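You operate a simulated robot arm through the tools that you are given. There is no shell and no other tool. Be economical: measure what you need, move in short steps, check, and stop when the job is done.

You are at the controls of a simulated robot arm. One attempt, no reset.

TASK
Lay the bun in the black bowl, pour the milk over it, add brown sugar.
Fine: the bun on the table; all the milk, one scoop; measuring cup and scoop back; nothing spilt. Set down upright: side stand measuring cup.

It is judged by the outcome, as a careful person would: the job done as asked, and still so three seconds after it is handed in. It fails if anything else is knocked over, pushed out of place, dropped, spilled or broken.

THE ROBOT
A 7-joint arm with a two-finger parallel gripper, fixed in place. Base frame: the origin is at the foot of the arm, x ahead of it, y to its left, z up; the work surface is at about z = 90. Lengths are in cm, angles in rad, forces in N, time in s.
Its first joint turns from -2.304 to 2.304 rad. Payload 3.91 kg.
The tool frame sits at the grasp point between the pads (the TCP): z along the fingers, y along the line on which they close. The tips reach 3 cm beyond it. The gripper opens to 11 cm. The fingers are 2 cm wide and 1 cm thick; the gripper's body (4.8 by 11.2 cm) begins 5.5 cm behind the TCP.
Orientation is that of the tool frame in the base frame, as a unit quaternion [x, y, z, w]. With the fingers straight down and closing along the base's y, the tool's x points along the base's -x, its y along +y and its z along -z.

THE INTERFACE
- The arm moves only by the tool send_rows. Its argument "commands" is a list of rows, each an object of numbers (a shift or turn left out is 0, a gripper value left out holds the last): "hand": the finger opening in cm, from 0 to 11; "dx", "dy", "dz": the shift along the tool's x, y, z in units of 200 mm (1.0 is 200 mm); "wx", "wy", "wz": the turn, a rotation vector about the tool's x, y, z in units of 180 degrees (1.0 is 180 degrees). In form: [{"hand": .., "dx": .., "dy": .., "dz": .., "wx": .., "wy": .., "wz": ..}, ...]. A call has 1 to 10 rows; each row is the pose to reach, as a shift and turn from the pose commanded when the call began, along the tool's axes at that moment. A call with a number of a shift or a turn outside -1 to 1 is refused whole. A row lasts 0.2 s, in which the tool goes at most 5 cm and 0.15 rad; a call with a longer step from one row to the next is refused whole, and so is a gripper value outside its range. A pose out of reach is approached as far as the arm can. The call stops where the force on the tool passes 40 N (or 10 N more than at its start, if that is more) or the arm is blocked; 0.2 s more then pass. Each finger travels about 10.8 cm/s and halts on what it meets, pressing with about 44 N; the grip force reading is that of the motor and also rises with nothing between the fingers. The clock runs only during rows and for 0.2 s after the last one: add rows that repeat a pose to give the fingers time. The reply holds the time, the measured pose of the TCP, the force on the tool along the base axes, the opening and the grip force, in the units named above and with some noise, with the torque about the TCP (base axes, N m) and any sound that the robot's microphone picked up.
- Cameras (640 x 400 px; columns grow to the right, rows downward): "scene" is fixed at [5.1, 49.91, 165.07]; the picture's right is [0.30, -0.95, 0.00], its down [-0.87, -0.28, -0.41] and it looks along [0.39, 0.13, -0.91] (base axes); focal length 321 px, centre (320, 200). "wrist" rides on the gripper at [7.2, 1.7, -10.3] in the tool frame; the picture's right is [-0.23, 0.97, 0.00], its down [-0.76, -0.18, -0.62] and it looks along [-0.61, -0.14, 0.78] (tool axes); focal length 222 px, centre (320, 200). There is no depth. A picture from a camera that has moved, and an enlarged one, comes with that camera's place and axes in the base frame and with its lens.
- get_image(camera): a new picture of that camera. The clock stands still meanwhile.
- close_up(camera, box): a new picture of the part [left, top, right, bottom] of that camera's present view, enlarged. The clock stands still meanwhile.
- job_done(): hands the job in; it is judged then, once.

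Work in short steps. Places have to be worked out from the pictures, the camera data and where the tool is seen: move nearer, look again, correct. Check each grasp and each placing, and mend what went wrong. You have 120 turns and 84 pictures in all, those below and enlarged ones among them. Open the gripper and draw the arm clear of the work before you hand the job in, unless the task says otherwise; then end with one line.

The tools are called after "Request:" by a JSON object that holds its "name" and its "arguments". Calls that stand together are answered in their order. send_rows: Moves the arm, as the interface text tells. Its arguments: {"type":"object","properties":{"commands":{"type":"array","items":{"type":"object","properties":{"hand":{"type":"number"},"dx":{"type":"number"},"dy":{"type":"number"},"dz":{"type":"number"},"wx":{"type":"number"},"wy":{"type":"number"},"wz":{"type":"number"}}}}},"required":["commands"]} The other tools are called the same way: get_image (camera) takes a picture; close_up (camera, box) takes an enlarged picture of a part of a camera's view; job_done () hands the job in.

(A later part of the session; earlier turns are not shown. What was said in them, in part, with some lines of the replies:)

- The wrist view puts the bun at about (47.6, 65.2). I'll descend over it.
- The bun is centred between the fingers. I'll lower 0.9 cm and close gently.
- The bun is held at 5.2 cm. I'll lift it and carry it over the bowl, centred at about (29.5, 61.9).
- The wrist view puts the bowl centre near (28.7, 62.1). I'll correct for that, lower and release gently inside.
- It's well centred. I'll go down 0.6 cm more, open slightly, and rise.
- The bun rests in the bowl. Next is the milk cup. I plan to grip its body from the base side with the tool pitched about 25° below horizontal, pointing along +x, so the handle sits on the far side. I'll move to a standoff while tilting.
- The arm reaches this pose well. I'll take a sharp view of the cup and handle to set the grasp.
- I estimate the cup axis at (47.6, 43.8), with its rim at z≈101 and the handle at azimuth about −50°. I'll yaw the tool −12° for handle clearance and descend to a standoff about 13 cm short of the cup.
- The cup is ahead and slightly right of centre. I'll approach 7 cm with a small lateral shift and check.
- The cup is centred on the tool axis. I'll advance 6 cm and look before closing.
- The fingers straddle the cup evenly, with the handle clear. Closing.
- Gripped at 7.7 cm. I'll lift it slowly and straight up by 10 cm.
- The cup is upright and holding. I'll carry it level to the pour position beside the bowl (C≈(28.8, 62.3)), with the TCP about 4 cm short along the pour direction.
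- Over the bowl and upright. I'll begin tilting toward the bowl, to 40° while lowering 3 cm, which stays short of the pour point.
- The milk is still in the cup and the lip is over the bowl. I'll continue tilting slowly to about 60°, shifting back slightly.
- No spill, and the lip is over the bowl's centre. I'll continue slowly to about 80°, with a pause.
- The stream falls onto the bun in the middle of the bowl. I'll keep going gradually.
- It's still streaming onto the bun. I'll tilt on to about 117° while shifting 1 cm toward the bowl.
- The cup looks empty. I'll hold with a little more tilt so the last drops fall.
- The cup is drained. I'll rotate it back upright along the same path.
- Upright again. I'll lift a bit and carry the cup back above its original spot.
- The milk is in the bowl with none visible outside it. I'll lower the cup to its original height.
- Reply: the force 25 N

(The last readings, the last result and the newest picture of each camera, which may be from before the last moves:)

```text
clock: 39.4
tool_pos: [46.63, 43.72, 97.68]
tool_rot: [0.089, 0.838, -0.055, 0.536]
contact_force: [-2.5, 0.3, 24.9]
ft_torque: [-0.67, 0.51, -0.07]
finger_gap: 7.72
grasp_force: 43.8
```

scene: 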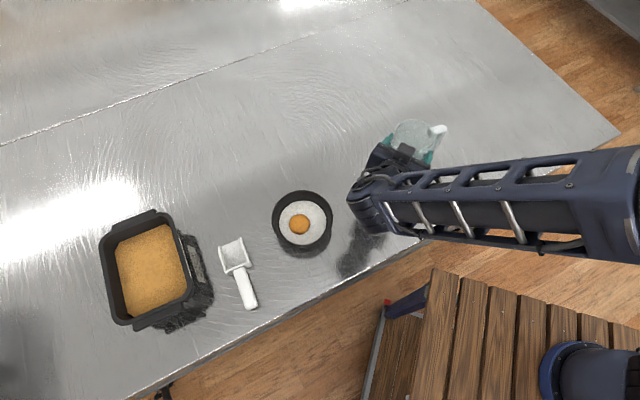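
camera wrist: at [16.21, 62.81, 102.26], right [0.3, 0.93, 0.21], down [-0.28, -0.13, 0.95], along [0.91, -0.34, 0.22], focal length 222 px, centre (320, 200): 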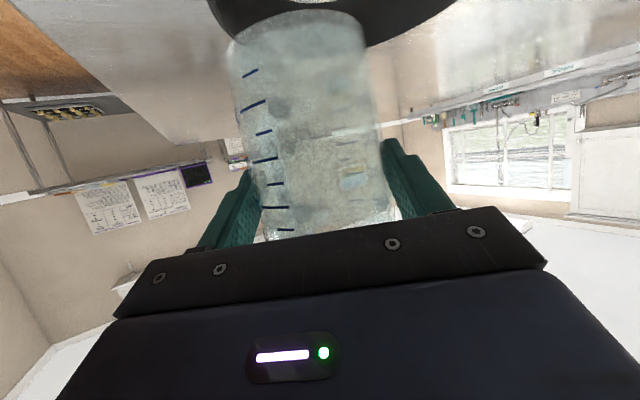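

That's firm contact with the table. I'll ease off slightly and open slowly.

Request:
{"name": "send_rows", "arguments": {"commands": [{"dx": -0.004, "dz": -0.002}, {"dx": -0.004, "dz": -0.002, "hand": 8.2}, {"hand": 9, "dx": -0.004, "dz": -0.002}, {"hand": 10, "dx": -0.004, "dz": -0.002}, {"hand": 11, "dx": -0.004, "dz": -0.002}, {"hand": 11, "dx": -0.004, "dz": -0.002}]}}

Request:
{"name": "get_image", "arguments": {"camera": "wrist"}}

Request:
{"name": "close_up", "arguments": {"camera": "scene", "box": [340, 130, 460, 230]}}

```text
clock: 40.8
tool_pos: [46.51, 43.71, 97.51]
tool_rot: [0.088, 0.838, -0.056, 0.535]
contact_force: [-0.1, 0.2, -0.5]
ft_torque: [0.0, -0.02, -0.03]
finger_gap: 11.0
grasp_force: 0.1
```

```text
42 pictures are left
camera wrist: at [34.74, 48.1, 95.28], right [0.3, 0.93, 0.21], down [-0.28, -0.12, 0.95], along [0.91, -0.34, 0.22], focal length 222 px, centre (320, 200)
```

wrist: 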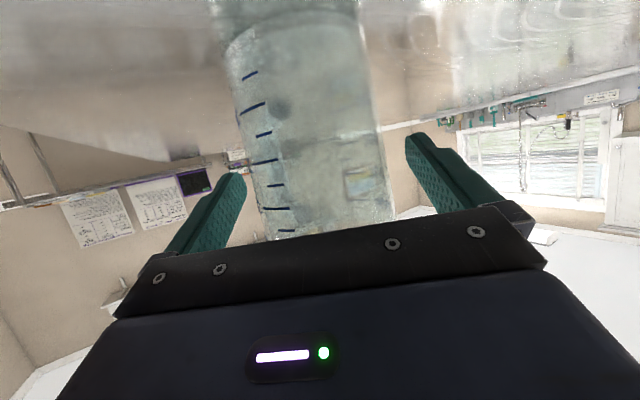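

```text
4.00 times, centred on (400, 180) of scene
camera zoom: at [5.1, 49.91, 165.07], right [0.3, -0.95, 0.0], down [-0.87, -0.28, -0.41], along [0.39, 0.13, -0.91], focal length 1283 px, centre (0, 280)
```

zoom: 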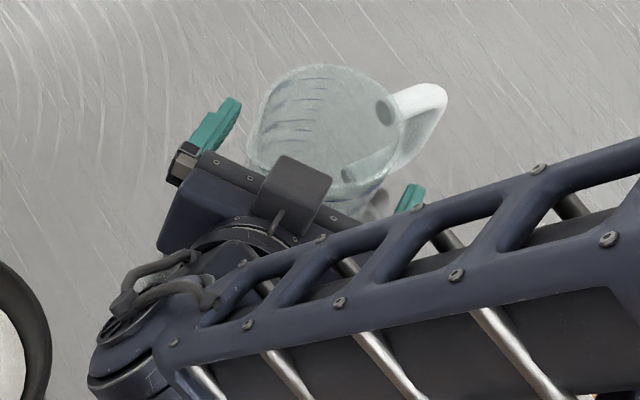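

The cup stands upright at its original spot. I'll back straight off along the approach line, then lift and turn the tool down.

Request:
{"name": "send_rows", "arguments": {"commands": [{"dx": 0.069, "dz": -0.147}, {"dx": 0.138, "dz": -0.294}, {"dx": 0.206, "dz": -0.442}, {"dx": 0.275, "dz": -0.589}, {"dx": 0.275, "dz": -0.589}]}}

Request:
{"name": "send_rows", "arguments": {"commands": [{"dx": -0.1, "dz": -0.045, "wy": 0.045}, {"dx": -0.2, "dz": -0.09, "wy": 0.09}, {"dx": -0.3, "dz": -0.14, "wy": 0.135}, {"dx": -0.4, "dz": -0.187, "wy": 0.18}, {"dx": -0.5, "dz": -0.233, "wy": 0.225}, {"dx": -0.6, "dz": -0.28, "wy": 0.27}, {"dx": -0.7, "dz": -0.327, "wy": 0.315}, {"dx": -0.77, "dz": -0.36, "wy": 0.361}]}}

Request:
{"name": "get_image", "arguments": {"camera": "scene"}}

```text
clock: 42.0
tool_pos: [33.8, 46.47, 97.47]
tool_rot: [0.088, 0.838, -0.055, 0.535]
contact_force: [-0.5, -0.8, 0.6]
ft_torque: [-0.02, 0.02, 0.01]
finger_gap: 10.99
grasp_force: 0.0
```

```text
clock: 43.8
tool_pos: [33.66, 46.51, 114.54]
tool_rot: [0.103, 0.995, 0.001, 0.0]
contact_force: [-0.3, -0.1, -1.6]
ft_torque: [-0.04, -0.02, 0.02]
finger_gap: 11.03
grasp_force: 0.1
```

```text
40 pictures are left
```

scene: 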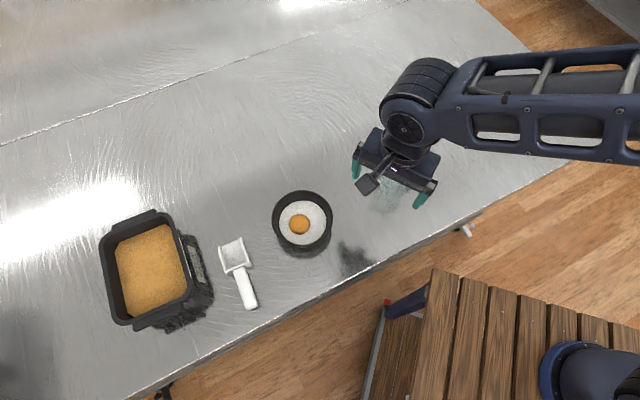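

I'll move toward the scoop with the tool pointing down, yawing to line up with the scoop (azimuth about 39°).

Request:
{"name": "send_rows", "arguments": {"commands": [{"dx": 0.15, "dy": 0.07, "wz": -0.0404}, {"dx": 0.3, "dy": 0.14, "wz": -0.0808}, {"dx": 0.45, "dy": 0.21, "wz": -0.1213}, {"dx": 0.6, "dy": 0.28, "wz": -0.1617}, {"dx": 0.75, "dy": 0.352, "wz": -0.2021}, {"dx": 0.88, "dy": 0.414, "wz": -0.2425}, {"dx": 0.9, "dy": 0.423, "wz": -0.283}]}}

```text
clock: 45.4
tool_pos: [17.87, 58.55, 114.44]
tool_rot: [-0.335, 0.942, 0.0, 0.001]
contact_force: [0.3, 0.4, -0.8]
ft_torque: [0.03, 0.01, 0.01]
finger_gap: 11.0
grasp_force: 0.1
```

Request:
{"name": "send_rows", "arguments": {"commands": [{"dx": 0.05, "dy": 0.2}, {"dx": 0.1, "dy": 0.4}, {"dx": 0.14, "dy": 0.55}, {"dx": 0.149, "dy": 0.603}]}}

Request:
{"name": "get_image", "arguments": {"camera": "wrist"}}

Request:
{"name": "close_up", "arguments": {"camera": "wrist", "box": [240, 0, 440, 140]}}

```text
clock: 46.4
tool_pos: [8.11, 66.07, 114.47]
tool_rot: [-0.333, 0.943, 0.001, 0.002]
contact_force: [0.3, 0.0, -0.8]
ft_torque: [0.03, 0.02, 0.04]
finger_gap: 10.98
grasp_force: 0.1
```

```text
39 pictures are left
camera wrist: at [1.28, 62.86, 124.71], right [-0.44, 0.9, 0.0], down [0.7, 0.34, 0.63], along [0.56, 0.27, -0.78], focal length 222 px, centre (320, 200)
```

wrist: 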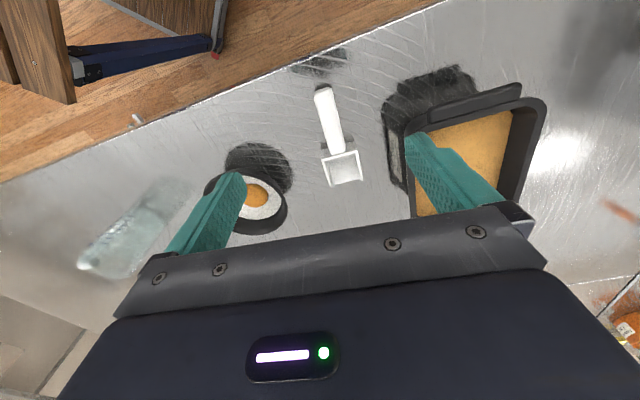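

```text
2.86 times, centred on (340, 70) of wrist
camera zoom: at [1.28, 62.86, 124.71], right [-0.44, 0.9, 0.0], down [0.7, 0.34, 0.63], along [0.56, 0.27, -0.78], focal length 635 px, centre (263, 571)
```

zoom: 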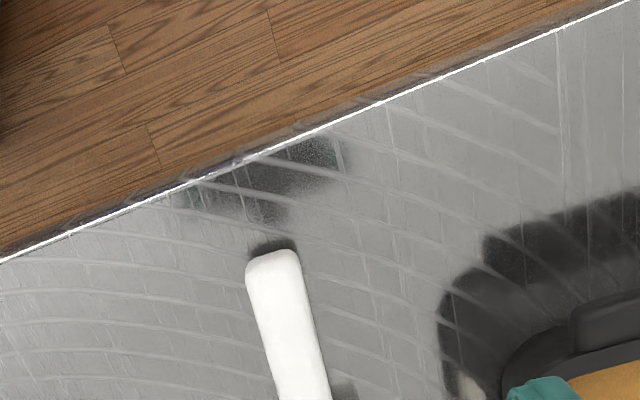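

I estimate the scoop handle's rear end at (7.2, 66.1) and the junction at (14.1, 72.1), azimuth about 40°. I'll pitch the tool to 45° behind the handle and look at its height.

Request:
{"name": "send_rows", "arguments": {"commands": [{"hand": 6, "dx": 0.025, "dy": 0.005, "dz": 0.12, "wy": -0.042, "wz": -0.002}, {"dx": 0.046, "dy": 0.01, "dz": 0.24, "wy": -0.083, "wz": -0.003}, {"dx": 0.068, "dy": 0.015, "dz": 0.36, "wy": -0.125, "wz": -0.005}, {"dx": 0.09, "dy": 0.02, "dz": 0.48, "wy": -0.167, "wz": -0.006}, {"dx": 0.114, "dy": 0.025, "dz": 0.6, "wy": -0.208, "wz": -0.007}, {"dx": 0.137, "dy": 0.029, "dz": 0.72, "wy": -0.25, "wz": -0.008}]}}

Request:
{"name": "get_image", "arguments": {"camera": "wrist"}}

Request:
{"name": "close_up", "arguments": {"camera": "scene", "box": [180, 210, 300, 330]}}

```text
clock: 47.8
tool_pos: [5.7, 64.73, 100.03]
tool_rot: [-0.319, 0.866, 0.128, 0.363]
contact_force: [0.9, -1.3, 0.8]
ft_torque: [0.01, 0.02, 0.02]
finger_gap: 6.0
grasp_force: 0.0
```

```text
37 pictures are left
camera wrist: at [-5.01, 58.05, 102.05], right [-0.51, 0.85, 0.15], down [0.18, -0.07, 0.98], along [0.84, 0.53, -0.12], focal length 222 px, centre (320, 200)
```

wrist: 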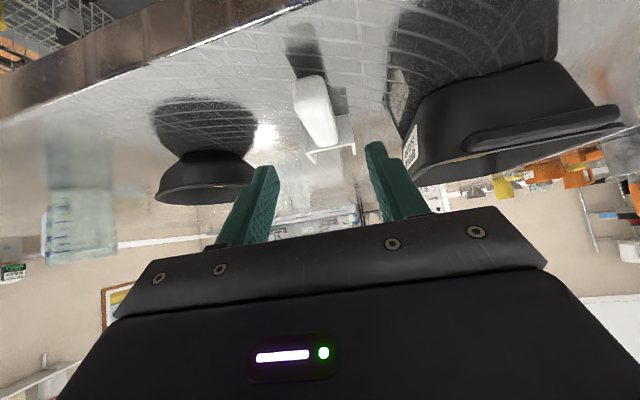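

```text
3.33 times, centred on (240, 270) of scene
camera zoom: at [5.1, 49.91, 165.07], right [0.3, -0.95, 0.0], down [-0.87, -0.28, -0.41], along [0.39, 0.13, -0.91], focal length 1069 px, centre (587, -33)
```

zoom: 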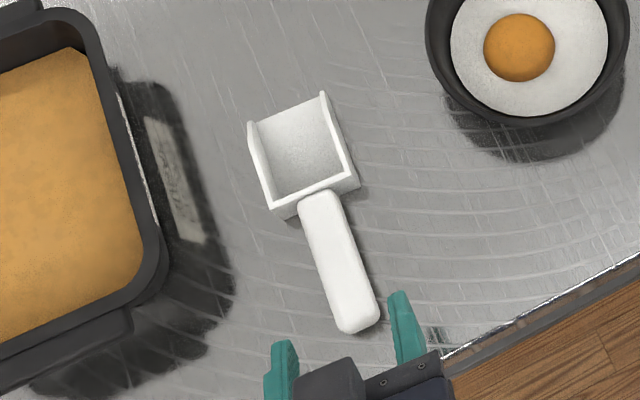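

Request:
{"name": "close_up", "arguments": {"camera": "wrist", "box": [260, 40, 400, 180]}}

```text
2.86 times, centred on (330, 110) of wrist
camera zoom: at [-5.01, 58.05, 102.05], right [-0.51, 0.85, 0.15], down [0.18, -0.07, 0.98], along [0.84, 0.53, -0.12], focal length 635 px, centre (291, 457)
```

zoom: 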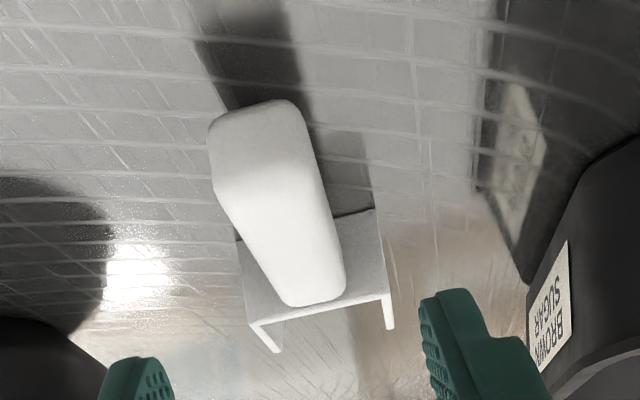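

The handle is level, spanning about z 91.4–93.2 and raised off the table. I'll slide down onto it, with the TCP at about (9.5, 68.1, 93.2).

Request:
{"name": "send_rows", "arguments": {"commands": [{"hand": 5, "dx": 0.02, "dz": 0.13}, {"dx": 0.04, "dz": 0.26}, {"dx": 0.055, "dz": 0.36}, {"dx": 0.0626, "dz": 0.418}, {"dx": 0.0626, "dz": 0.418}]}}

Request:
{"name": "get_image", "arguments": {"camera": "wrist"}}

Request:
{"name": "close_up", "arguments": {"camera": "scene", "box": [180, 210, 300, 330]}}

```text
clock: 49.0
tool_pos: [9.48, 67.93, 93.19]
tool_rot: [-0.319, 0.867, 0.127, 0.362]
contact_force: [-0.5, 0.4, 0.1]
ft_torque: [0.02, 0.03, 0.03]
finger_gap: 5.01
grasp_force: 0.1
```

```text
34 pictures are left
camera wrist: at [-1.17, 61.26, 95.34], right [-0.51, 0.85, 0.15], down [0.18, -0.07, 0.98], along [0.84, 0.53, -0.12], focal length 222 px, centre (320, 200)
```

wrist: 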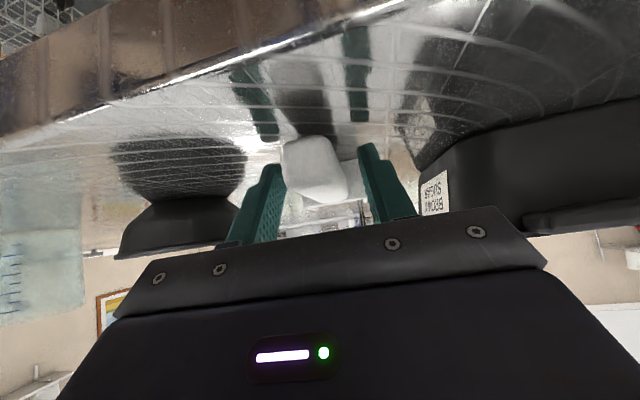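

```text
3.33 times, centred on (240, 270) of scene
camera zoom: at [5.1, 49.91, 165.07], right [0.3, -0.95, 0.0], down [-0.87, -0.28, -0.41], along [0.39, 0.13, -0.91], focal length 1069 px, centre (587, -33)
```

zoom: 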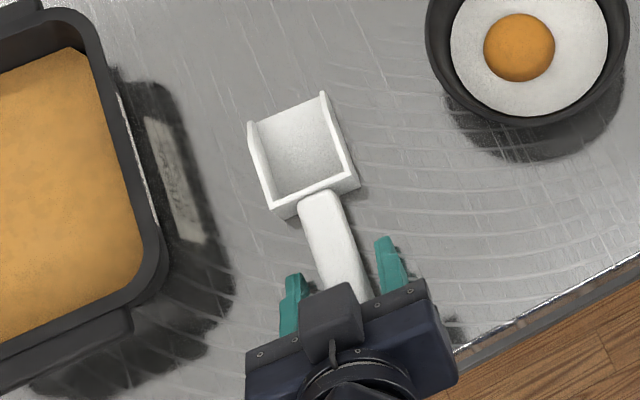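

The handle sits between the fingers. Closing on it.

Request:
{"name": "send_rows", "arguments": {"commands": [{"hand": 3.5}, {"hand": 2.5}, {"hand": 1}, {"hand": 1}, {"hand": 1}]}}

Request:
{"name": "close_up", "arguments": {"camera": "scene", "box": [180, 210, 300, 330]}}

```text
clock: 50.2
tool_pos: [9.42, 67.89, 93.27]
tool_rot: [-0.319, 0.866, 0.128, 0.362]
contact_force: [0.3, 0.5, 0.9]
ft_torque: [0.06, -0.03, 0.0]
finger_gap: 2.61
grasp_force: 44.2
```

```text
3.33 times, centred on (240, 270) of scene
camera zoom: at [5.1, 49.91, 165.07], right [0.3, -0.95, 0.0], down [-0.87, -0.28, -0.41], along [0.39, 0.13, -0.91], focal length 1069 px, centre (587, -33)
```

zoom: 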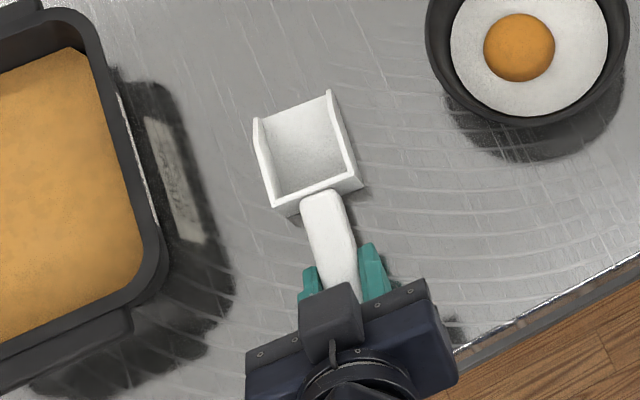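

Gripped at 2.6 cm. I'll lift the scoop straight up and check it stays level in the grip.

Request:
{"name": "send_rows", "arguments": {"commands": [{"dx": -0.07, "dz": -0.07}, {"dx": -0.19, "dz": -0.19}, {"dx": -0.33, "dz": -0.33}, {"dx": -0.47, "dz": -0.47}, {"dx": -0.59, "dz": -0.59}, {"dx": -0.636, "dz": -0.636}, {"dx": -0.636, "dz": -0.636}]}}

Request:
{"name": "get_image", "arguments": {"camera": "wrist"}}

Request:
{"name": "get_image", "arguments": {"camera": "scene"}}

```text
clock: 51.8
tool_pos: [9.24, 67.95, 111.19]
tool_rot: [-0.319, 0.867, 0.127, 0.362]
contact_force: [-0.3, -0.1, -0.8]
ft_torque: [-0.09, 0.06, -0.02]
finger_gap: 2.63
grasp_force: 44.1
```

```text
31 pictures are left
camera wrist: at [-1.27, 61.28, 113.35], right [-0.51, 0.85, 0.15], down [0.18, -0.07, 0.98], along [0.84, 0.53, -0.12], focal length 222 px, centre (320, 200)
```

wrist: 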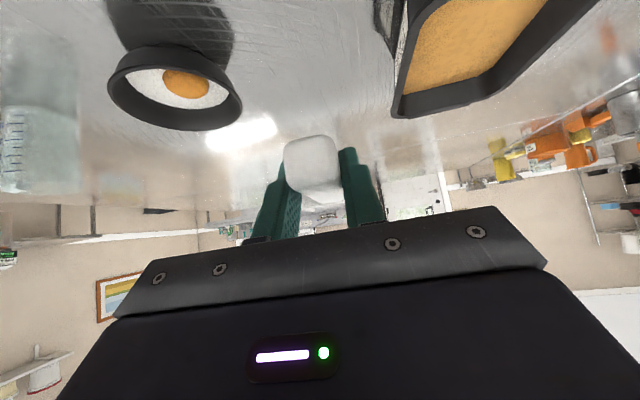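

```text
30 pictures are left
```

scene: 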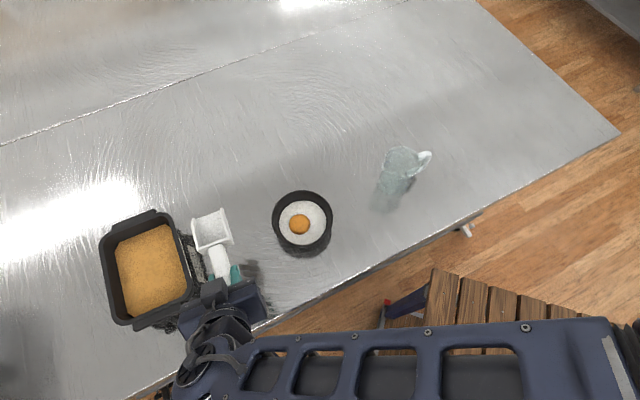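

The scoop is held level. The box rim is at z≈98 and the sugar surface near 95. I'll translate over the box, still level.

Request:
{"name": "send_rows", "arguments": {"commands": [{"dx": -0.02, "dy": 0.1, "dz": 0.01}, {"dx": -0.045, "dy": 0.28, "dz": 0.022}, {"dx": -0.075, "dy": 0.48, "dz": 0.037}, {"dx": -0.105, "dy": 0.67, "dz": 0.051}, {"dx": -0.13, "dy": 0.81, "dz": 0.063}, {"dx": -0.1375, "dy": 0.853, "dz": 0.067}, {"dx": -0.1375, "dy": 0.853, "dz": 0.067}]}}

Request:
{"name": "get_image", "arguments": {"camera": "scene"}}

Request:
{"name": "get_image", "arguments": {"camera": "wrist"}}

```text
clock: 53.4
tool_pos: [0.45, 82.91, 112.13]
tool_rot: [-0.32, 0.866, 0.128, 0.362]
contact_force: [-0.4, -0.3, -1.6]
ft_torque: [-0.09, 0.11, 0.02]
finger_gap: 2.63
grasp_force: 44.1
```

```text
29 pictures are left
```

scene: 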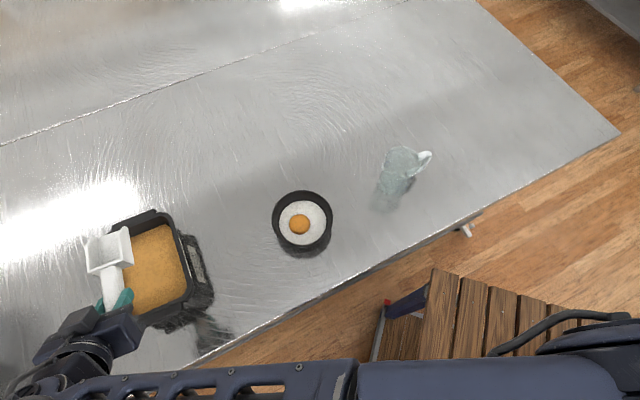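

```text
28 pictures are left
camera wrist: at [-10.21, 76.25, 114.16], right [-0.51, 0.85, 0.15], down [0.18, -0.07, 0.98], along [0.84, 0.53, -0.12], focal length 222 px, centre (320, 200)
```

wrist: 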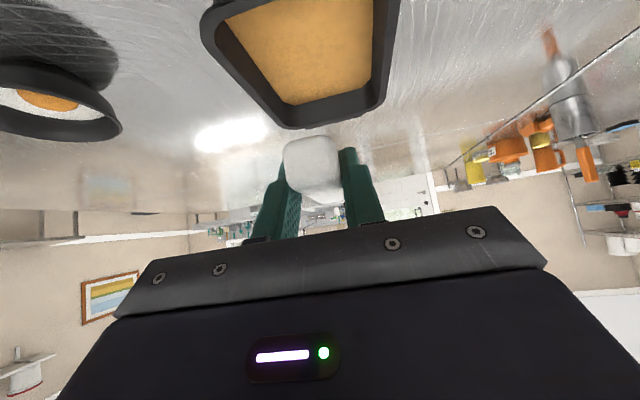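

Aligned over the box. I'll pitch the scoop nose-down 45° above the sugar.

Request:
{"name": "send_rows", "arguments": {"commands": [{"wy": 0.0417}, {"wy": 0.0834}, {"wy": 0.125}, {"wy": 0.1667}, {"wy": 0.2084}, {"wy": 0.25}, {"wy": 0.25}]}}

Request:
{"name": "close_up", "arguments": {"camera": "scene", "box": [60, 180, 240, 340]}}

Request:
{"name": "get_image", "arguments": {"camera": "wrist"}}

```text
clock: 55.0
tool_pos: [0.52, 82.94, 112.14]
tool_rot: [-0.344, 0.939, -0.004, 0.003]
contact_force: [0.1, -0.2, -1.6]
ft_torque: [-0.01, 0.03, -0.03]
finger_gap: 2.62
grasp_force: 44.0
```

```text
2.50 times, centred on (150, 260) of scene
camera zoom: at [5.1, 49.91, 165.07], right [0.3, -0.95, 0.0], down [-0.87, -0.28, -0.41], along [0.39, 0.13, -0.91], focal length 802 px, centre (745, 50)
```

zoom: 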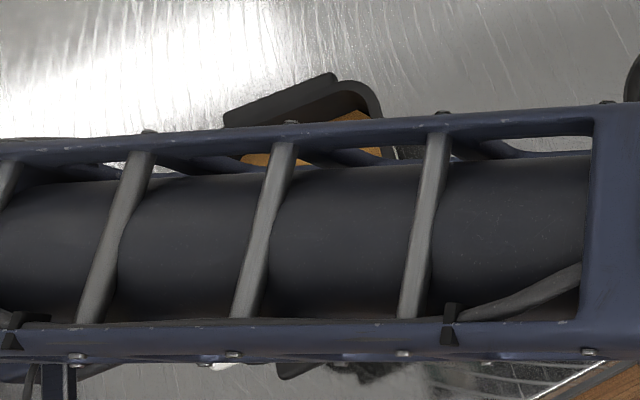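

```text
26 pictures are left
camera wrist: at [-6.24, 79.66, 122.33], right [-0.46, 0.89, -0.01], down [0.69, 0.36, 0.63], along [0.56, 0.28, -0.78], focal length 222 px, centre (320, 200)
```

wrist: 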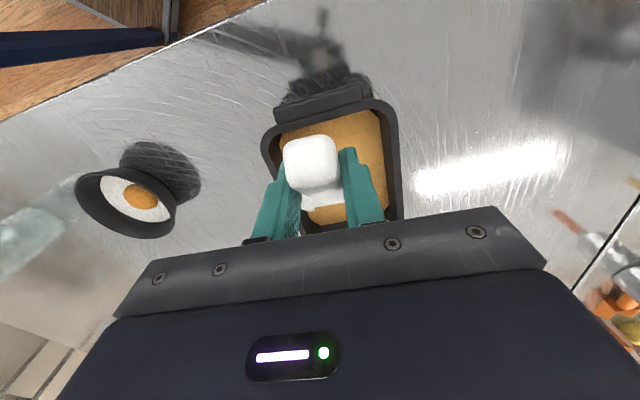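

I want a better estimate of the rim and sugar height before digging, so I'll enlarge this view.

Request:
{"name": "close_up", "arguments": {"camera": "wrist", "box": [240, 60, 420, 240]}}

```text
2.22 times, centred on (330, 150) of wrist
camera zoom: at [-6.24, 79.66, 122.33], right [-0.46, 0.89, -0.01], down [0.69, 0.36, 0.63], along [0.56, 0.28, -0.78], focal length 494 px, centre (298, 311)
```

zoom: 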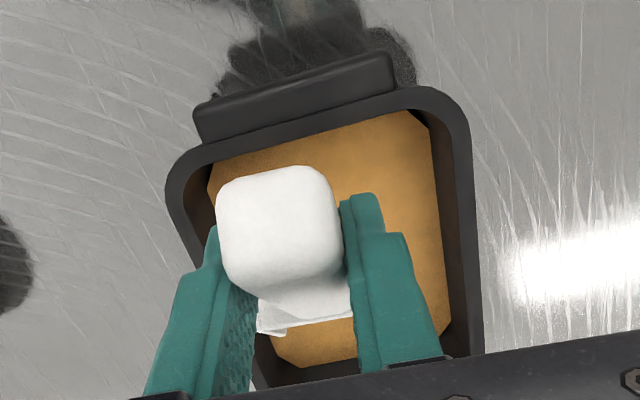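

The estimates agree: rim about 97, sugar about 95. Now I'll dig: plunge the nose, drive forward, and begin levelling.

Request:
{"name": "send_rows", "arguments": {"commands": [{"dx": -0.01, "dz": 0.1}, {"dx": -0.03, "dz": 0.19}, {"dx": -0.05, "dz": 0.255}, {"dx": -0.085, "dz": 0.33, "wy": -0.008}, {"dx": -0.12, "dz": 0.4, "wy": -0.0167}, {"dx": -0.148, "dz": 0.455, "wy": -0.044}, {"dx": -0.175, "dz": 0.51, "wy": -0.072}, {"dx": -0.198, "dz": 0.545, "wy": -0.1}, {"dx": -0.221, "dz": 0.58, "wy": -0.128}]}}

Request:
{"name": "get_image", "arguments": {"camera": "wrist"}}

```text
clock: 57.0
tool_pos: [4.09, 85.76, 100.32]
tool_rot: [-0.338, 0.92, 0.064, 0.19]
contact_force: [1.1, -0.7, -1.1]
ft_torque: [-0.07, 0.08, -0.02]
finger_gap: 2.63
grasp_force: 44.2
```

```text
24 pictures are left
camera wrist: at [-5.28, 80.19, 106.95], right [-0.47, 0.88, 0.08], down [0.46, 0.17, 0.87], along [0.76, 0.45, -0.48], focal length 222 px, centre (320, 200)
```

wrist: 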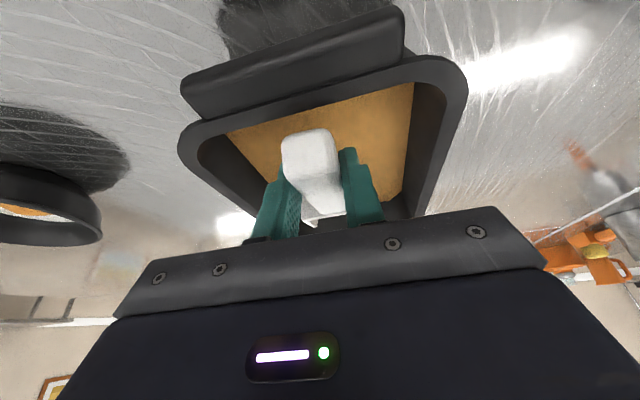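

The dig moved freely with low force. I'll finish levelling with a slight nose-up and lift out.

Request:
{"name": "send_rows", "arguments": {"commands": [{"dx": 0.0217, "dz": -0.0255, "wy": -0.04}, {"dx": 0.047, "dz": -0.052, "wy": -0.078}, {"dx": 0.055, "dz": -0.088, "wy": -0.11}, {"dx": 0.053, "dz": -0.131, "wy": -0.139}, {"dx": 0.026, "dz": -0.217, "wy": -0.145}, {"dx": -0.005, "dz": -0.307, "wy": -0.15}, {"dx": -0.06, "dz": -0.435, "wy": -0.15}, {"dx": -0.123, "dz": -0.583, "wy": -0.15}, {"dx": -0.123, "dz": -0.583, "wy": -0.15}]}}

Request:
{"name": "close_up", "arguments": {"camera": "scene", "box": [60, 190, 240, 340]}}

```text
clock: 59.0
tool_pos: [2.1, 84.3, 112.2]
tool_rot: [-0.313, 0.85, 0.141, 0.4]
contact_force: [-0.2, 0.2, -1.9]
ft_torque: [-0.07, 0.07, -0.02]
finger_gap: 2.65
grasp_force: 44.2
```

```text
2.67 times, centred on (150, 265) of scene
camera zoom: at [5.1, 49.91, 165.07], right [0.3, -0.95, 0.0], down [-0.87, -0.28, -0.41], along [0.39, 0.13, -0.91], focal length 855 px, centre (773, 27)
```

zoom: 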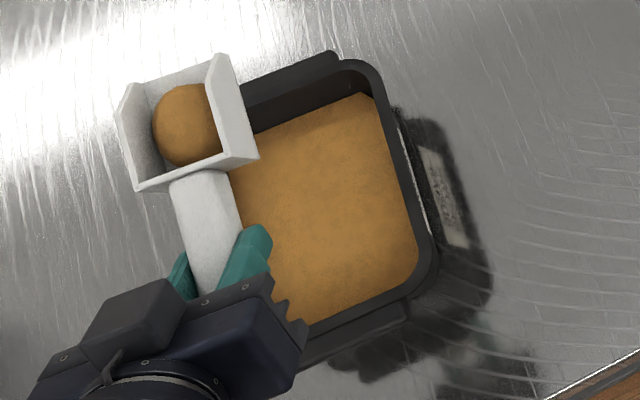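

One scoop of sugar sits in the head. I'll carry it gently toward the bowl, keeping attitude.

Request:
{"name": "send_rows", "arguments": {"commands": [{"dx": 0.007, "dy": -0.04, "dz": -0.008}, {"dx": 0.02, "dy": -0.12, "dz": -0.023}, {"dx": 0.038, "dy": -0.24, "dz": -0.046}, {"dx": 0.058, "dy": -0.36, "dz": -0.069}, {"dx": 0.077, "dy": -0.48, "dz": -0.093}, {"dx": 0.096, "dy": -0.6, "dz": -0.116}, {"dx": 0.114, "dy": -0.71, "dz": -0.137}, {"dx": 0.127, "dy": -0.79, "dz": -0.152}, {"dx": 0.133, "dy": -0.83, "dz": -0.16}, {"dx": 0.135, "dy": -0.84, "dz": -0.162}]}}

Request:
{"name": "send_rows", "arguments": {"commands": [{"wx": 0.01, "wz": 0.008}, {"wx": 0.03, "wz": 0.025}, {"wx": 0.054, "wz": 0.045}, {"wx": 0.078, "wz": 0.066}, {"wx": 0.102, "wz": 0.086}, {"wx": 0.126, "wz": 0.106}, {"wx": 0.148, "wz": 0.124}, {"wx": 0.163, "wz": 0.137}, {"wx": 0.17, "wz": 0.143}]}}

Request:
{"name": "get_image", "arguments": {"camera": "scene"}}

```text
clock: 61.2
tool_pos: [9.78, 68.78, 112.36]
tool_rot: [-0.313, 0.85, 0.142, 0.4]
contact_force: [-0.1, 0.1, -1.4]
ft_torque: [-0.1, 0.08, -0.01]
finger_gap: 2.65
grasp_force: 43.8
```

```text
clock: 63.2
tool_pos: [9.81, 68.85, 112.38]
tool_rot: [-0.002, 0.904, -0.002, 0.427]
contact_force: [0.6, 0.5, -2.0]
ft_torque: [-0.01, 0.13, -0.03]
finger_gap: 2.63
grasp_force: 44.7
```

```text
22 pictures are left
```

scene: 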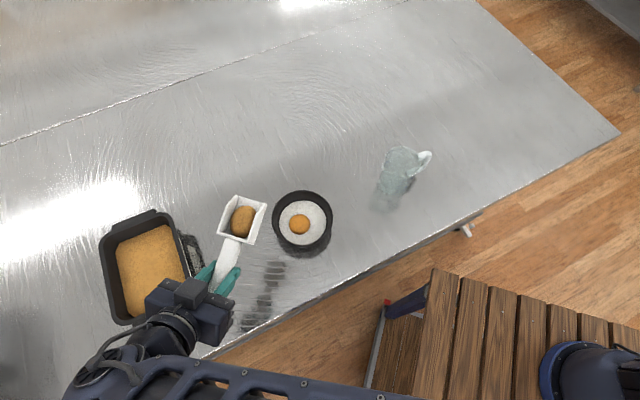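

Still carrying the sugar. I'll move so the scoop's lip lines up with the bowl's near half, still level.

Request:
{"name": "send_rows", "arguments": {"commands": [{"dx": -0.01, "dy": -0.04, "dz": 0.012}, {"dx": -0.03, "dy": -0.125, "dz": 0.037}, {"dx": -0.055, "dy": -0.23, "dz": 0.068}, {"dx": -0.077, "dy": -0.32, "dz": 0.094}, {"dx": -0.089, "dy": -0.37, "dz": 0.109}, {"dx": -0.092, "dy": -0.38, "dz": 0.112}]}}

Request:
{"name": "close_up", "arguments": {"camera": "scene", "box": [220, 150, 360, 260]}}

```text
clock: 64.6
tool_pos: [12.65, 61.11, 112.39]
tool_rot: [-0.002, 0.904, -0.002, 0.427]
contact_force: [-0.5, 0.0, -1.4]
ft_torque: [0.0, 0.1, -0.01]
finger_gap: 2.64
grasp_force: 44.4
```

```text
3.64 times, centred on (290, 205) of scene
camera zoom: at [5.1, 49.91, 165.07], right [0.3, -0.95, 0.0], down [-0.87, -0.28, -0.41], along [0.39, 0.13, -0.91], focal length 1166 px, centre (429, 182)
```

zoom: 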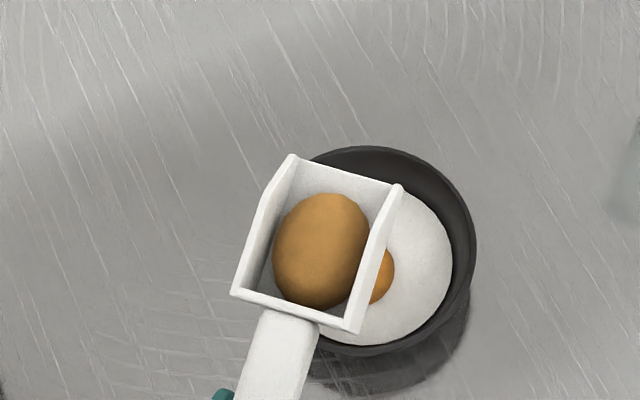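

The lip is over the bowl's centre. I'll pitch the nose down progressively to 40°, lowering the lip to just above the bun.

Request:
{"name": "send_rows", "arguments": {"commands": [{"dx": 0.044, "dz": 0.049, "wy": 0.0278}, {"dx": 0.09, "dz": 0.103, "wy": 0.0556}, {"dx": 0.131, "dz": 0.156, "wy": 0.0834}, {"dx": 0.132, "dz": 0.193, "wy": 0.111}, {"dx": 0.123, "dz": 0.228, "wy": 0.139}, {"dx": 0.069, "dz": 0.231, "wy": 0.167}, {"dx": 0.014, "dz": 0.235, "wy": 0.1945}, {"dx": -0.044, "dz": 0.242, "wy": 0.222}, {"dx": -0.0995, "dz": 0.255, "wy": 0.25}]}}

Request:
{"name": "close_up", "arguments": {"camera": "scene", "box": [220, 150, 360, 260]}}

Request:
{"name": "get_image", "arguments": {"camera": "wrist"}}

```text
clock: 66.6
tool_pos: [17.68, 61.15, 110.61]
tool_rot: [-0.003, 0.999, -0.002, 0.047]
contact_force: [-0.2, 0.1, -1.0]
ft_torque: [0.0, 0.04, -0.01]
finger_gap: 2.67
grasp_force: 43.1
```

```text
3.64 times, centred on (290, 205) of scene
camera zoom: at [5.1, 49.91, 165.07], right [0.3, -0.95, 0.0], down [-0.87, -0.28, -0.41], along [0.39, 0.13, -0.91], focal length 1166 px, centre (429, 182)
```

zoom: 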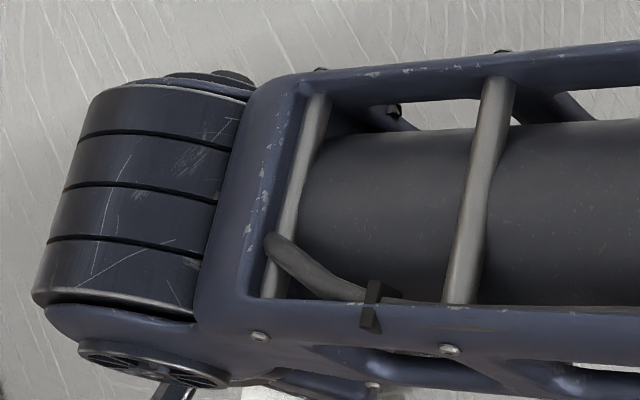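

```text
19 pictures are left
camera wrist: at [9.53, 62.94, 120.25], right [0.22, 0.98, 0.02], down [0.7, -0.17, 0.69], along [0.68, -0.14, -0.72], focal length 222 px, centre (320, 200)
```

wrist: 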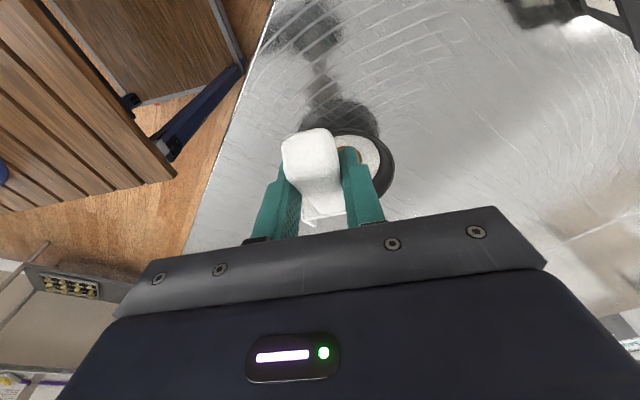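

Request:
{"name": "close_up", "arguments": {"camera": "wrist", "box": [260, 90, 420, 240]}}

```text
2.67 times, centred on (340, 165) of wrist
camera zoom: at [9.53, 62.94, 120.25], right [0.22, 0.98, 0.02], down [0.7, -0.17, 0.69], along [0.68, -0.14, -0.72], focal length 592 px, centre (267, 293)
```

zoom: 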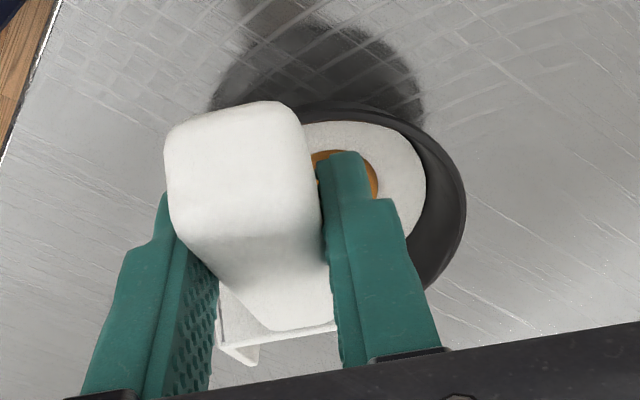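

The head is inside the bowl's outline. I'll pitch further, to 70°, so the sugar slides out.

Request:
{"name": "send_rows", "arguments": {"commands": [{"dx": -0.059, "dz": -0.04, "wy": 0.0278}, {"dx": -0.117, "dz": -0.069, "wy": 0.0556}, {"dx": -0.175, "dz": -0.094, "wy": 0.0834}, {"dx": -0.236, "dz": -0.108, "wy": 0.111}, {"dx": -0.298, "dz": -0.123, "wy": 0.139}, {"dx": -0.364, "dz": -0.126, "wy": 0.167}, {"dx": -0.364, "dz": -0.126, "wy": 0.167}, {"dx": -0.364, "dz": -0.126, "wy": 0.167}]}}

Request:
{"name": "get_image", "arguments": {"camera": "wrist"}}

Request:
{"name": "get_image", "arguments": {"camera": "scene"}}

```text
clock: 68.4
tool_pos: [24.85, 61.18, 113.85]
tool_rot: [-0.001, 0.977, -0.002, -0.213]
contact_force: [0.0, -0.3, -0.9]
ft_torque: [-0.03, 0.05, -0.02]
finger_gap: 2.66
grasp_force: 43.9
```

```text
17 pictures are left
camera wrist: at [22.52, 63.03, 126.21], right [0.2, 0.97, -0.1], down [0.95, -0.17, 0.25], along [0.23, -0.15, -0.96], focal length 222 px, centre (320, 200)
```

wrist: 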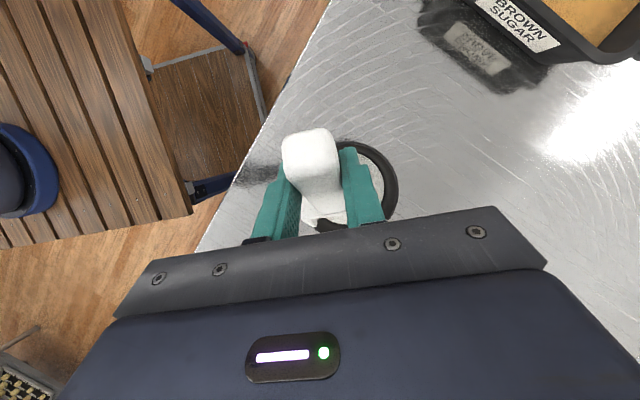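

```text
16 pictures are left
```

scene: 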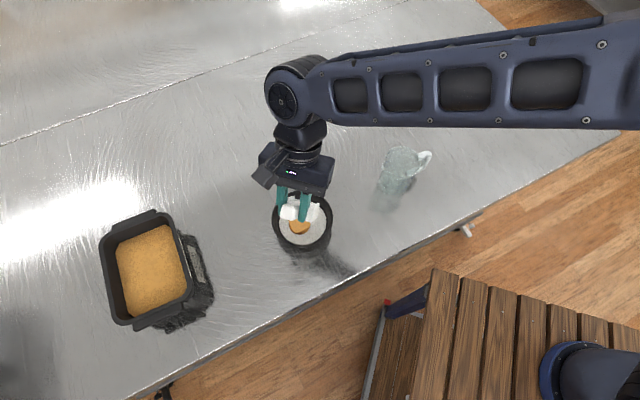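

Request:
{"name": "close_up", "arguments": {"camera": "scene", "box": [250, 160, 360, 260]}}

```text
4.00 times, centred on (305, 210) of scene
camera zoom: at [5.1, 49.91, 165.07], right [0.3, -0.95, 0.0], down [-0.87, -0.28, -0.41], along [0.39, 0.13, -0.91], focal length 1283 px, centre (380, 160)
```

zoom: 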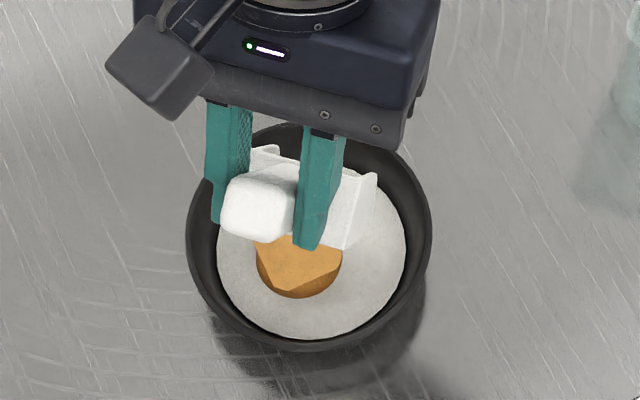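

The sugar seems to be on the bun. I'll raise and level the scoop to check that it's empty.

Request:
{"name": "send_rows", "arguments": {"commands": [{"dx": 0.035, "dz": -0.075}, {"dx": 0.07, "dz": -0.15}, {"dx": 0.104, "dz": -0.227, "wy": -0.02}, {"dx": 0.104, "dz": -0.227, "wy": -0.065}, {"dx": 0.104, "dz": -0.227, "wy": -0.11}, {"dx": 0.104, "dz": -0.227, "wy": -0.155}, {"dx": 0.104, "dz": -0.227, "wy": -0.2}, {"dx": 0.104, "dz": -0.227, "wy": -0.245}, {"dx": 0.104, "dz": -0.227, "wy": -0.29}]}}

Request:
{"name": "send_rows", "arguments": {"commands": [{"wy": -0.04}, {"wy": -0.08}, {"wy": -0.098, "dx": 0.1}, {"wy": -0.098, "dx": 0.25}]}}

Request:
{"name": "get_image", "arguments": {"camera": "scene"}}

```text
clock: 70.4
tool_pos: [25.06, 61.33, 118.96]
tool_rot: [-0.002, 0.971, -0.002, 0.24]
contact_force: [0.6, 0.3, -1.4]
ft_torque: [0.03, 0.12, -0.01]
finger_gap: 2.66
grasp_force: 44.1
```

```text
clock: 71.4
tool_pos: [20.49, 61.16, 116.62]
tool_rot: [-0.002, 0.923, -0.002, 0.384]
contact_force: [0.5, 0.0, -1.0]
ft_torque: [-0.02, 0.11, -0.05]
finger_gap: 2.63
grasp_force: 44.2
```

```text
14 pictures are left
```

scene: 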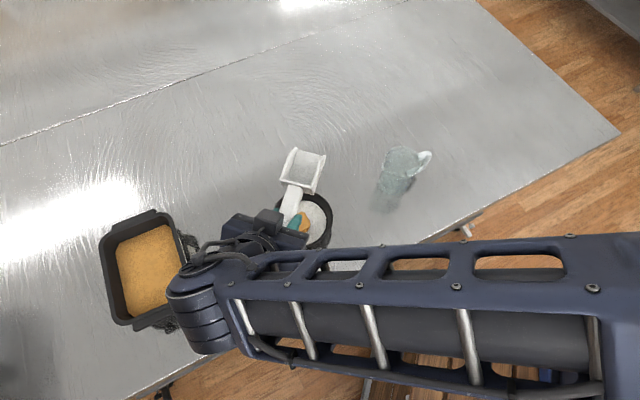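

The scoop is empty and the sugar is in the bowl. I'll carry the scoop back above its original place, restoring its yaw.

Request:
{"name": "send_rows", "arguments": {"commands": [{"dx": 0.07, "dy": 0.04, "dz": -0.025, "wx": -0.0198, "wz": -0.0198}, {"dx": 0.145, "dy": 0.084, "dz": -0.05, "wx": -0.0397, "wz": -0.0397}, {"dx": 0.22, "dy": 0.126, "dz": -0.075, "wx": -0.0595, "wz": -0.0595}, {"dx": 0.29, "dy": 0.168, "dz": -0.1, "wx": -0.0794, "wz": -0.0794}, {"dx": 0.36, "dy": 0.21, "dz": -0.125, "wx": -0.0992, "wz": -0.0992}, {"dx": 0.435, "dy": 0.251, "dz": -0.15, "wx": -0.119, "wz": -0.119}, {"dx": 0.51, "dy": 0.293, "dz": -0.175, "wx": -0.1389, "wz": -0.1389}, {"dx": 0.58, "dy": 0.335, "dz": -0.2, "wx": -0.1587, "wz": -0.1587}, {"dx": 0.58, "dy": 0.335, "dz": -0.2, "wx": -0.1587, "wz": -0.1587}]}}

Request:
{"name": "get_image", "arguments": {"camera": "scene"}}

```text
clock: 73.4
tool_pos: [9.42, 67.87, 111.08]
tool_rot: [-0.323, 0.866, 0.13, 0.36]
contact_force: [-0.2, 0.6, -1.7]
ft_torque: [-0.07, 0.13, -0.01]
finger_gap: 2.67
grasp_force: 44.0
```

```text
13 pictures are left
```

scene: 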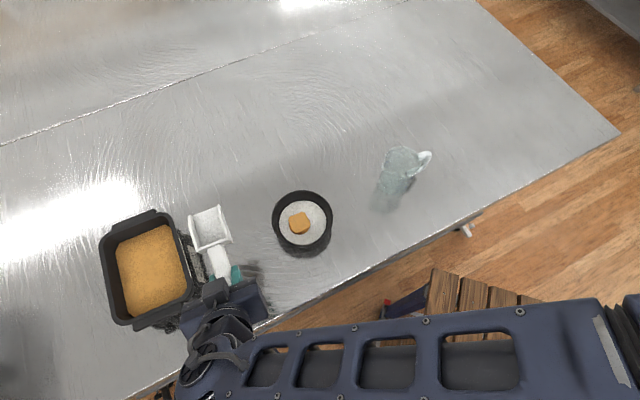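

The sugar crowns the bun in the bowl. I'll lower the scoop to its place, slowly near the table.

Request:
{"name": "send_rows", "arguments": {"commands": [{"dx": 0.1, "dz": 0.1}, {"dx": 0.22, "dz": 0.22}, {"dx": 0.34, "dz": 0.34}, {"dx": 0.46, "dz": 0.46}, {"dx": 0.54, "dz": 0.54}, {"dx": 0.59, "dz": 0.59}, {"dx": 0.61, "dz": 0.61}, {"dx": 0.62, "dz": 0.62}]}}

Request:
{"name": "get_image", "arguments": {"camera": "wrist"}}

Request:
{"name": "close_up", "arguments": {"camera": "scene", "box": [180, 210, 300, 330]}}

```text
clock: 75.2
tool_pos: [9.35, 67.74, 93.52]
tool_rot: [-0.322, 0.866, 0.13, 0.36]
contact_force: [-0.9, 0.6, -1.9]
ft_torque: [-0.06, 0.06, 0.0]
finger_gap: 2.66
grasp_force: 43.8
```

```text
12 pictures are left
camera wrist: at [-1.13, 61.0, 95.67], right [-0.51, 0.84, 0.15], down [0.18, -0.07, 0.98], along [0.84, 0.53, -0.12], focal length 222 px, centre (320, 200)
```

wrist: 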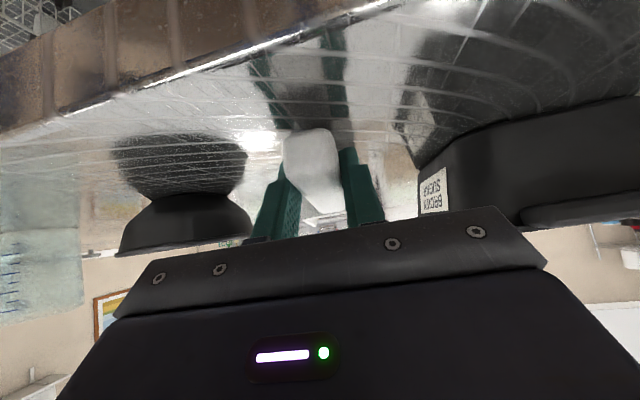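

```text
3.33 times, centred on (240, 270) of scene
camera zoom: at [5.1, 49.91, 165.07], right [0.3, -0.95, 0.0], down [-0.87, -0.28, -0.41], along [0.39, 0.13, -0.91], focal length 1069 px, centre (587, -33)
```

zoom: 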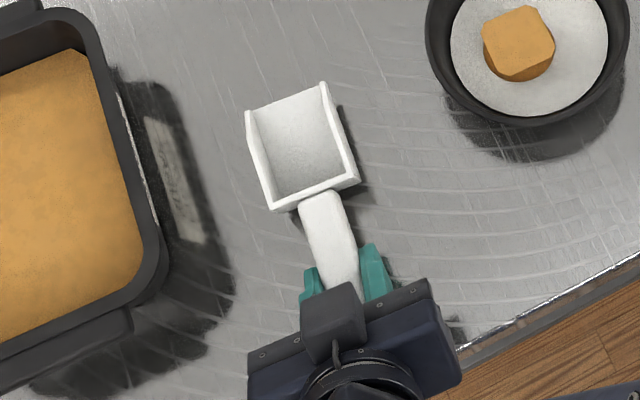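

It's nearly down, with the nose slightly high. I'll lower in small increments watching the force.

Request:
{"name": "send_rows", "arguments": {"commands": [{"dx": 0.004, "dz": 0.004}, {"dx": 0.008, "dz": 0.008}, {"dx": 0.008, "dz": 0.008}]}}

Request:
{"name": "close_up", "arguments": {"camera": "wrist", "box": [230, 90, 410, 250]}}

```text
clock: 76.0
tool_pos: [9.54, 67.67, 93.32]
tool_rot: [-0.323, 0.865, 0.131, 0.36]
contact_force: [0.7, 0.9, -0.9]
ft_torque: [-0.07, 0.1, 0.01]
finger_gap: 2.64
grasp_force: 44.3
```

```text
2.50 times, centred on (320, 170) of wrist
camera zoom: at [-1.08, 60.98, 95.47], right [-0.51, 0.84, 0.15], down [0.18, -0.07, 0.98], along [0.84, 0.53, -0.12], focal length 555 px, centre (320, 275)
```

zoom: 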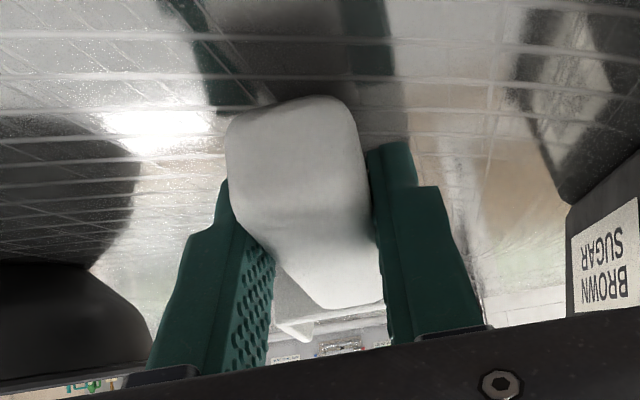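

The scoop has rotated about 6° nose-up in the grip. I'll pitch the tool to set the head flat, watching contact.

Request:
{"name": "send_rows", "arguments": {"commands": [{"wy": 0.008}, {"wy": 0.016}, {"wy": 0.024}, {"wy": 0.03}, {"wy": 0.03}]}}

Request:
{"name": "close_up", "arguments": {"camera": "scene", "box": [180, 210, 300, 330]}}

```text
clock: 77.2
tool_pos: [9.55, 67.77, 93.35]
tool_rot: [-0.328, 0.882, 0.115, 0.318]
contact_force: [1.0, 0.2, -1.1]
ft_torque: [-0.1, 0.07, -0.01]
finger_gap: 2.66
grasp_force: 44.3
```

```text
3.33 times, centred on (240, 270) of scene
camera zoom: at [5.1, 49.91, 165.07], right [0.3, -0.95, 0.0], down [-0.87, -0.28, -0.41], along [0.39, 0.13, -0.91], focal length 1069 px, centre (587, -33)
```

zoom: 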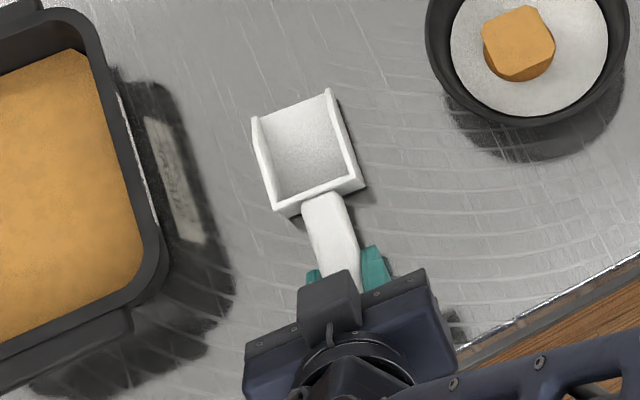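

The head now matches its original placement. I'll lower the last couple of millimetres until contact.

Request:
{"name": "send_rows", "arguments": {"commands": [{"dx": 0.0032, "dz": 0.004}, {"dx": 0.0063, "dz": 0.0078}, {"dx": 0.0063, "dz": 0.0078}]}}

```text
clock: 78.0
tool_pos: [9.56, 67.74, 93.09]
tool_rot: [-0.328, 0.882, 0.114, 0.319]
contact_force: [0.5, -1.0, -0.9]
ft_torque: [-0.07, 0.06, 0.01]
finger_gap: 2.68
grasp_force: 43.7
```

Request:
{"name": "send_rows", "arguments": {"commands": [{"dx": 0.0025, "dz": 0.003}, {"dx": 0.005, "dz": 0.006}, {"dx": 0.005, "dz": 0.006}]}}

Request:
{"name": "close_up", "arguments": {"camera": "wrist", "box": [230, 60, 410, 240]}}

```text
clock: 78.8
tool_pos: [9.56, 67.7, 92.93]
tool_rot: [-0.328, 0.882, 0.115, 0.319]
contact_force: [-0.2, -0.2, -0.9]
ft_torque: [-0.04, 0.04, 0.01]
finger_gap: 2.62
grasp_force: 43.9
```

```text
2.22 times, centred on (320, 150) of wrist
camera zoom: at [-0.88, 61.17, 96.24], right [-0.5, 0.85, 0.14], down [0.25, -0.01, 0.97], along [0.83, 0.52, -0.21], focal length 494 px, centre (320, 311)
```

zoom: 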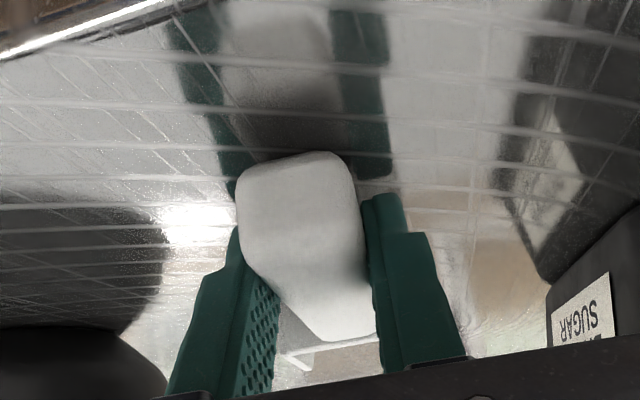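

The torque has dropped, so it is practically resting. I'll open slowly.

Request:
{"name": "send_rows", "arguments": {"commands": [{"hand": 2.9}, {"hand": 3.3}, {"hand": 4}, {"hand": 5}, {"hand": 5}]}}

Request:
{"name": "close_up", "arguments": {"camera": "scene", "box": [180, 210, 300, 330]}}

```text
clock: 80.0
tool_pos: [9.62, 67.78, 92.91]
tool_rot: [-0.328, 0.882, 0.115, 0.319]
contact_force: [0.9, -0.6, 0.5]
ft_torque: [0.0, 0.02, -0.02]
finger_gap: 5.0
grasp_force: 0.1
```

```text
3.33 times, centred on (240, 270) of scene
camera zoom: at [5.1, 49.91, 165.07], right [0.3, -0.95, 0.0], down [-0.87, -0.28, -0.41], along [0.39, 0.13, -0.91], focal length 1069 px, centre (587, -33)
```

zoom: 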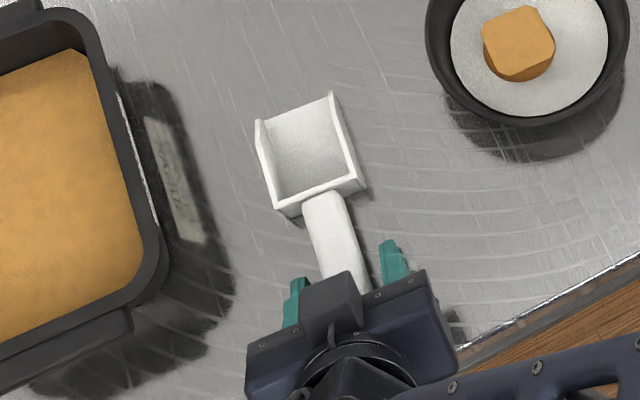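

The scoop is back at its spot. I'll withdraw along the tool axis, then rise clear.

Request:
{"name": "send_rows", "arguments": {"commands": [{"dz": -0.1}, {"dz": -0.25}, {"dz": -0.45}, {"dz": -0.6, "dx": -0.1}, {"dz": -0.75, "dx": -0.25}, {"dz": -0.9, "dx": -0.4}, {"dz": -0.95, "dx": -0.55}]}}

Request:
{"name": "get_image", "arguments": {"camera": "scene"}}

```text
clock: 81.6
tool_pos: [6.52, 65.49, 114.55]
tool_rot: [-0.328, 0.882, 0.114, 0.319]
contact_force: [0.6, 0.4, -0.2]
ft_torque: [-0.05, 0.0, 0.0]
finger_gap: 5.0
grasp_force: 0.1
```

```text
6 pictures are left
```

scene: 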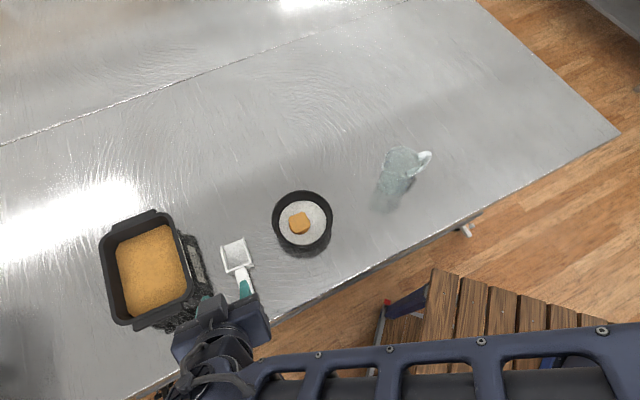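

Everything is in place. I'll raise the arm further clear and open the gripper.

Request:
{"name": "send_rows", "arguments": {"commands": [{"hand": 11, "dx": -0.12, "dz": -0.15}, {"dx": -0.25, "dz": -0.31}, {"dx": -0.38, "dz": -0.47}, {"dx": -0.38, "dz": -0.47}]}}

Request:
{"name": "get_image", "arguments": {"camera": "scene"}}

```text
clock: 82.6
tool_pos: [6.35, 65.41, 126.79]
tool_rot: [-0.328, 0.882, 0.115, 0.319]
contact_force: [-0.9, 0.5, -0.3]
ft_torque: [-0.02, -0.04, 0.01]
finger_gap: 10.98
grasp_force: 0.0
```

```text
5 pictures are left
```

scene: 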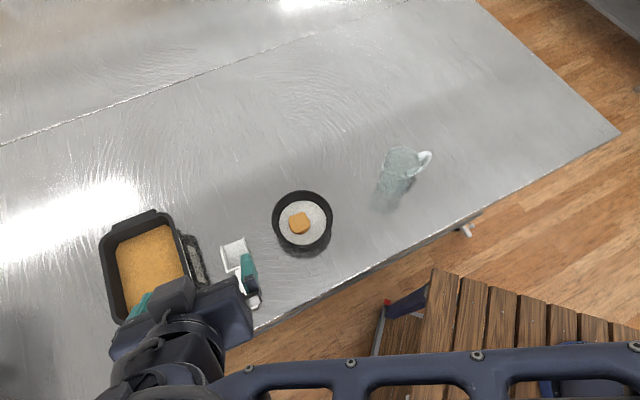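

The arm is clear, the cup is upright, the scoop is back, and I see nothing spilt. I'm handing the job in.

Request:
{"name": "job_done", "arguments": {}}

```text
The job is handed in.
```

The bun is in the black bowl with all the milk poured over it and one scoop of brown sugar on top. The measuring cup stands upright where it was and the scoop is back within about half a centimetre of its place; I saw no "side stand", so I took that line to mean the cup's original spot. The bowl shifted about half a centimetre when I set the bun down, and nothing spilt that I could see.
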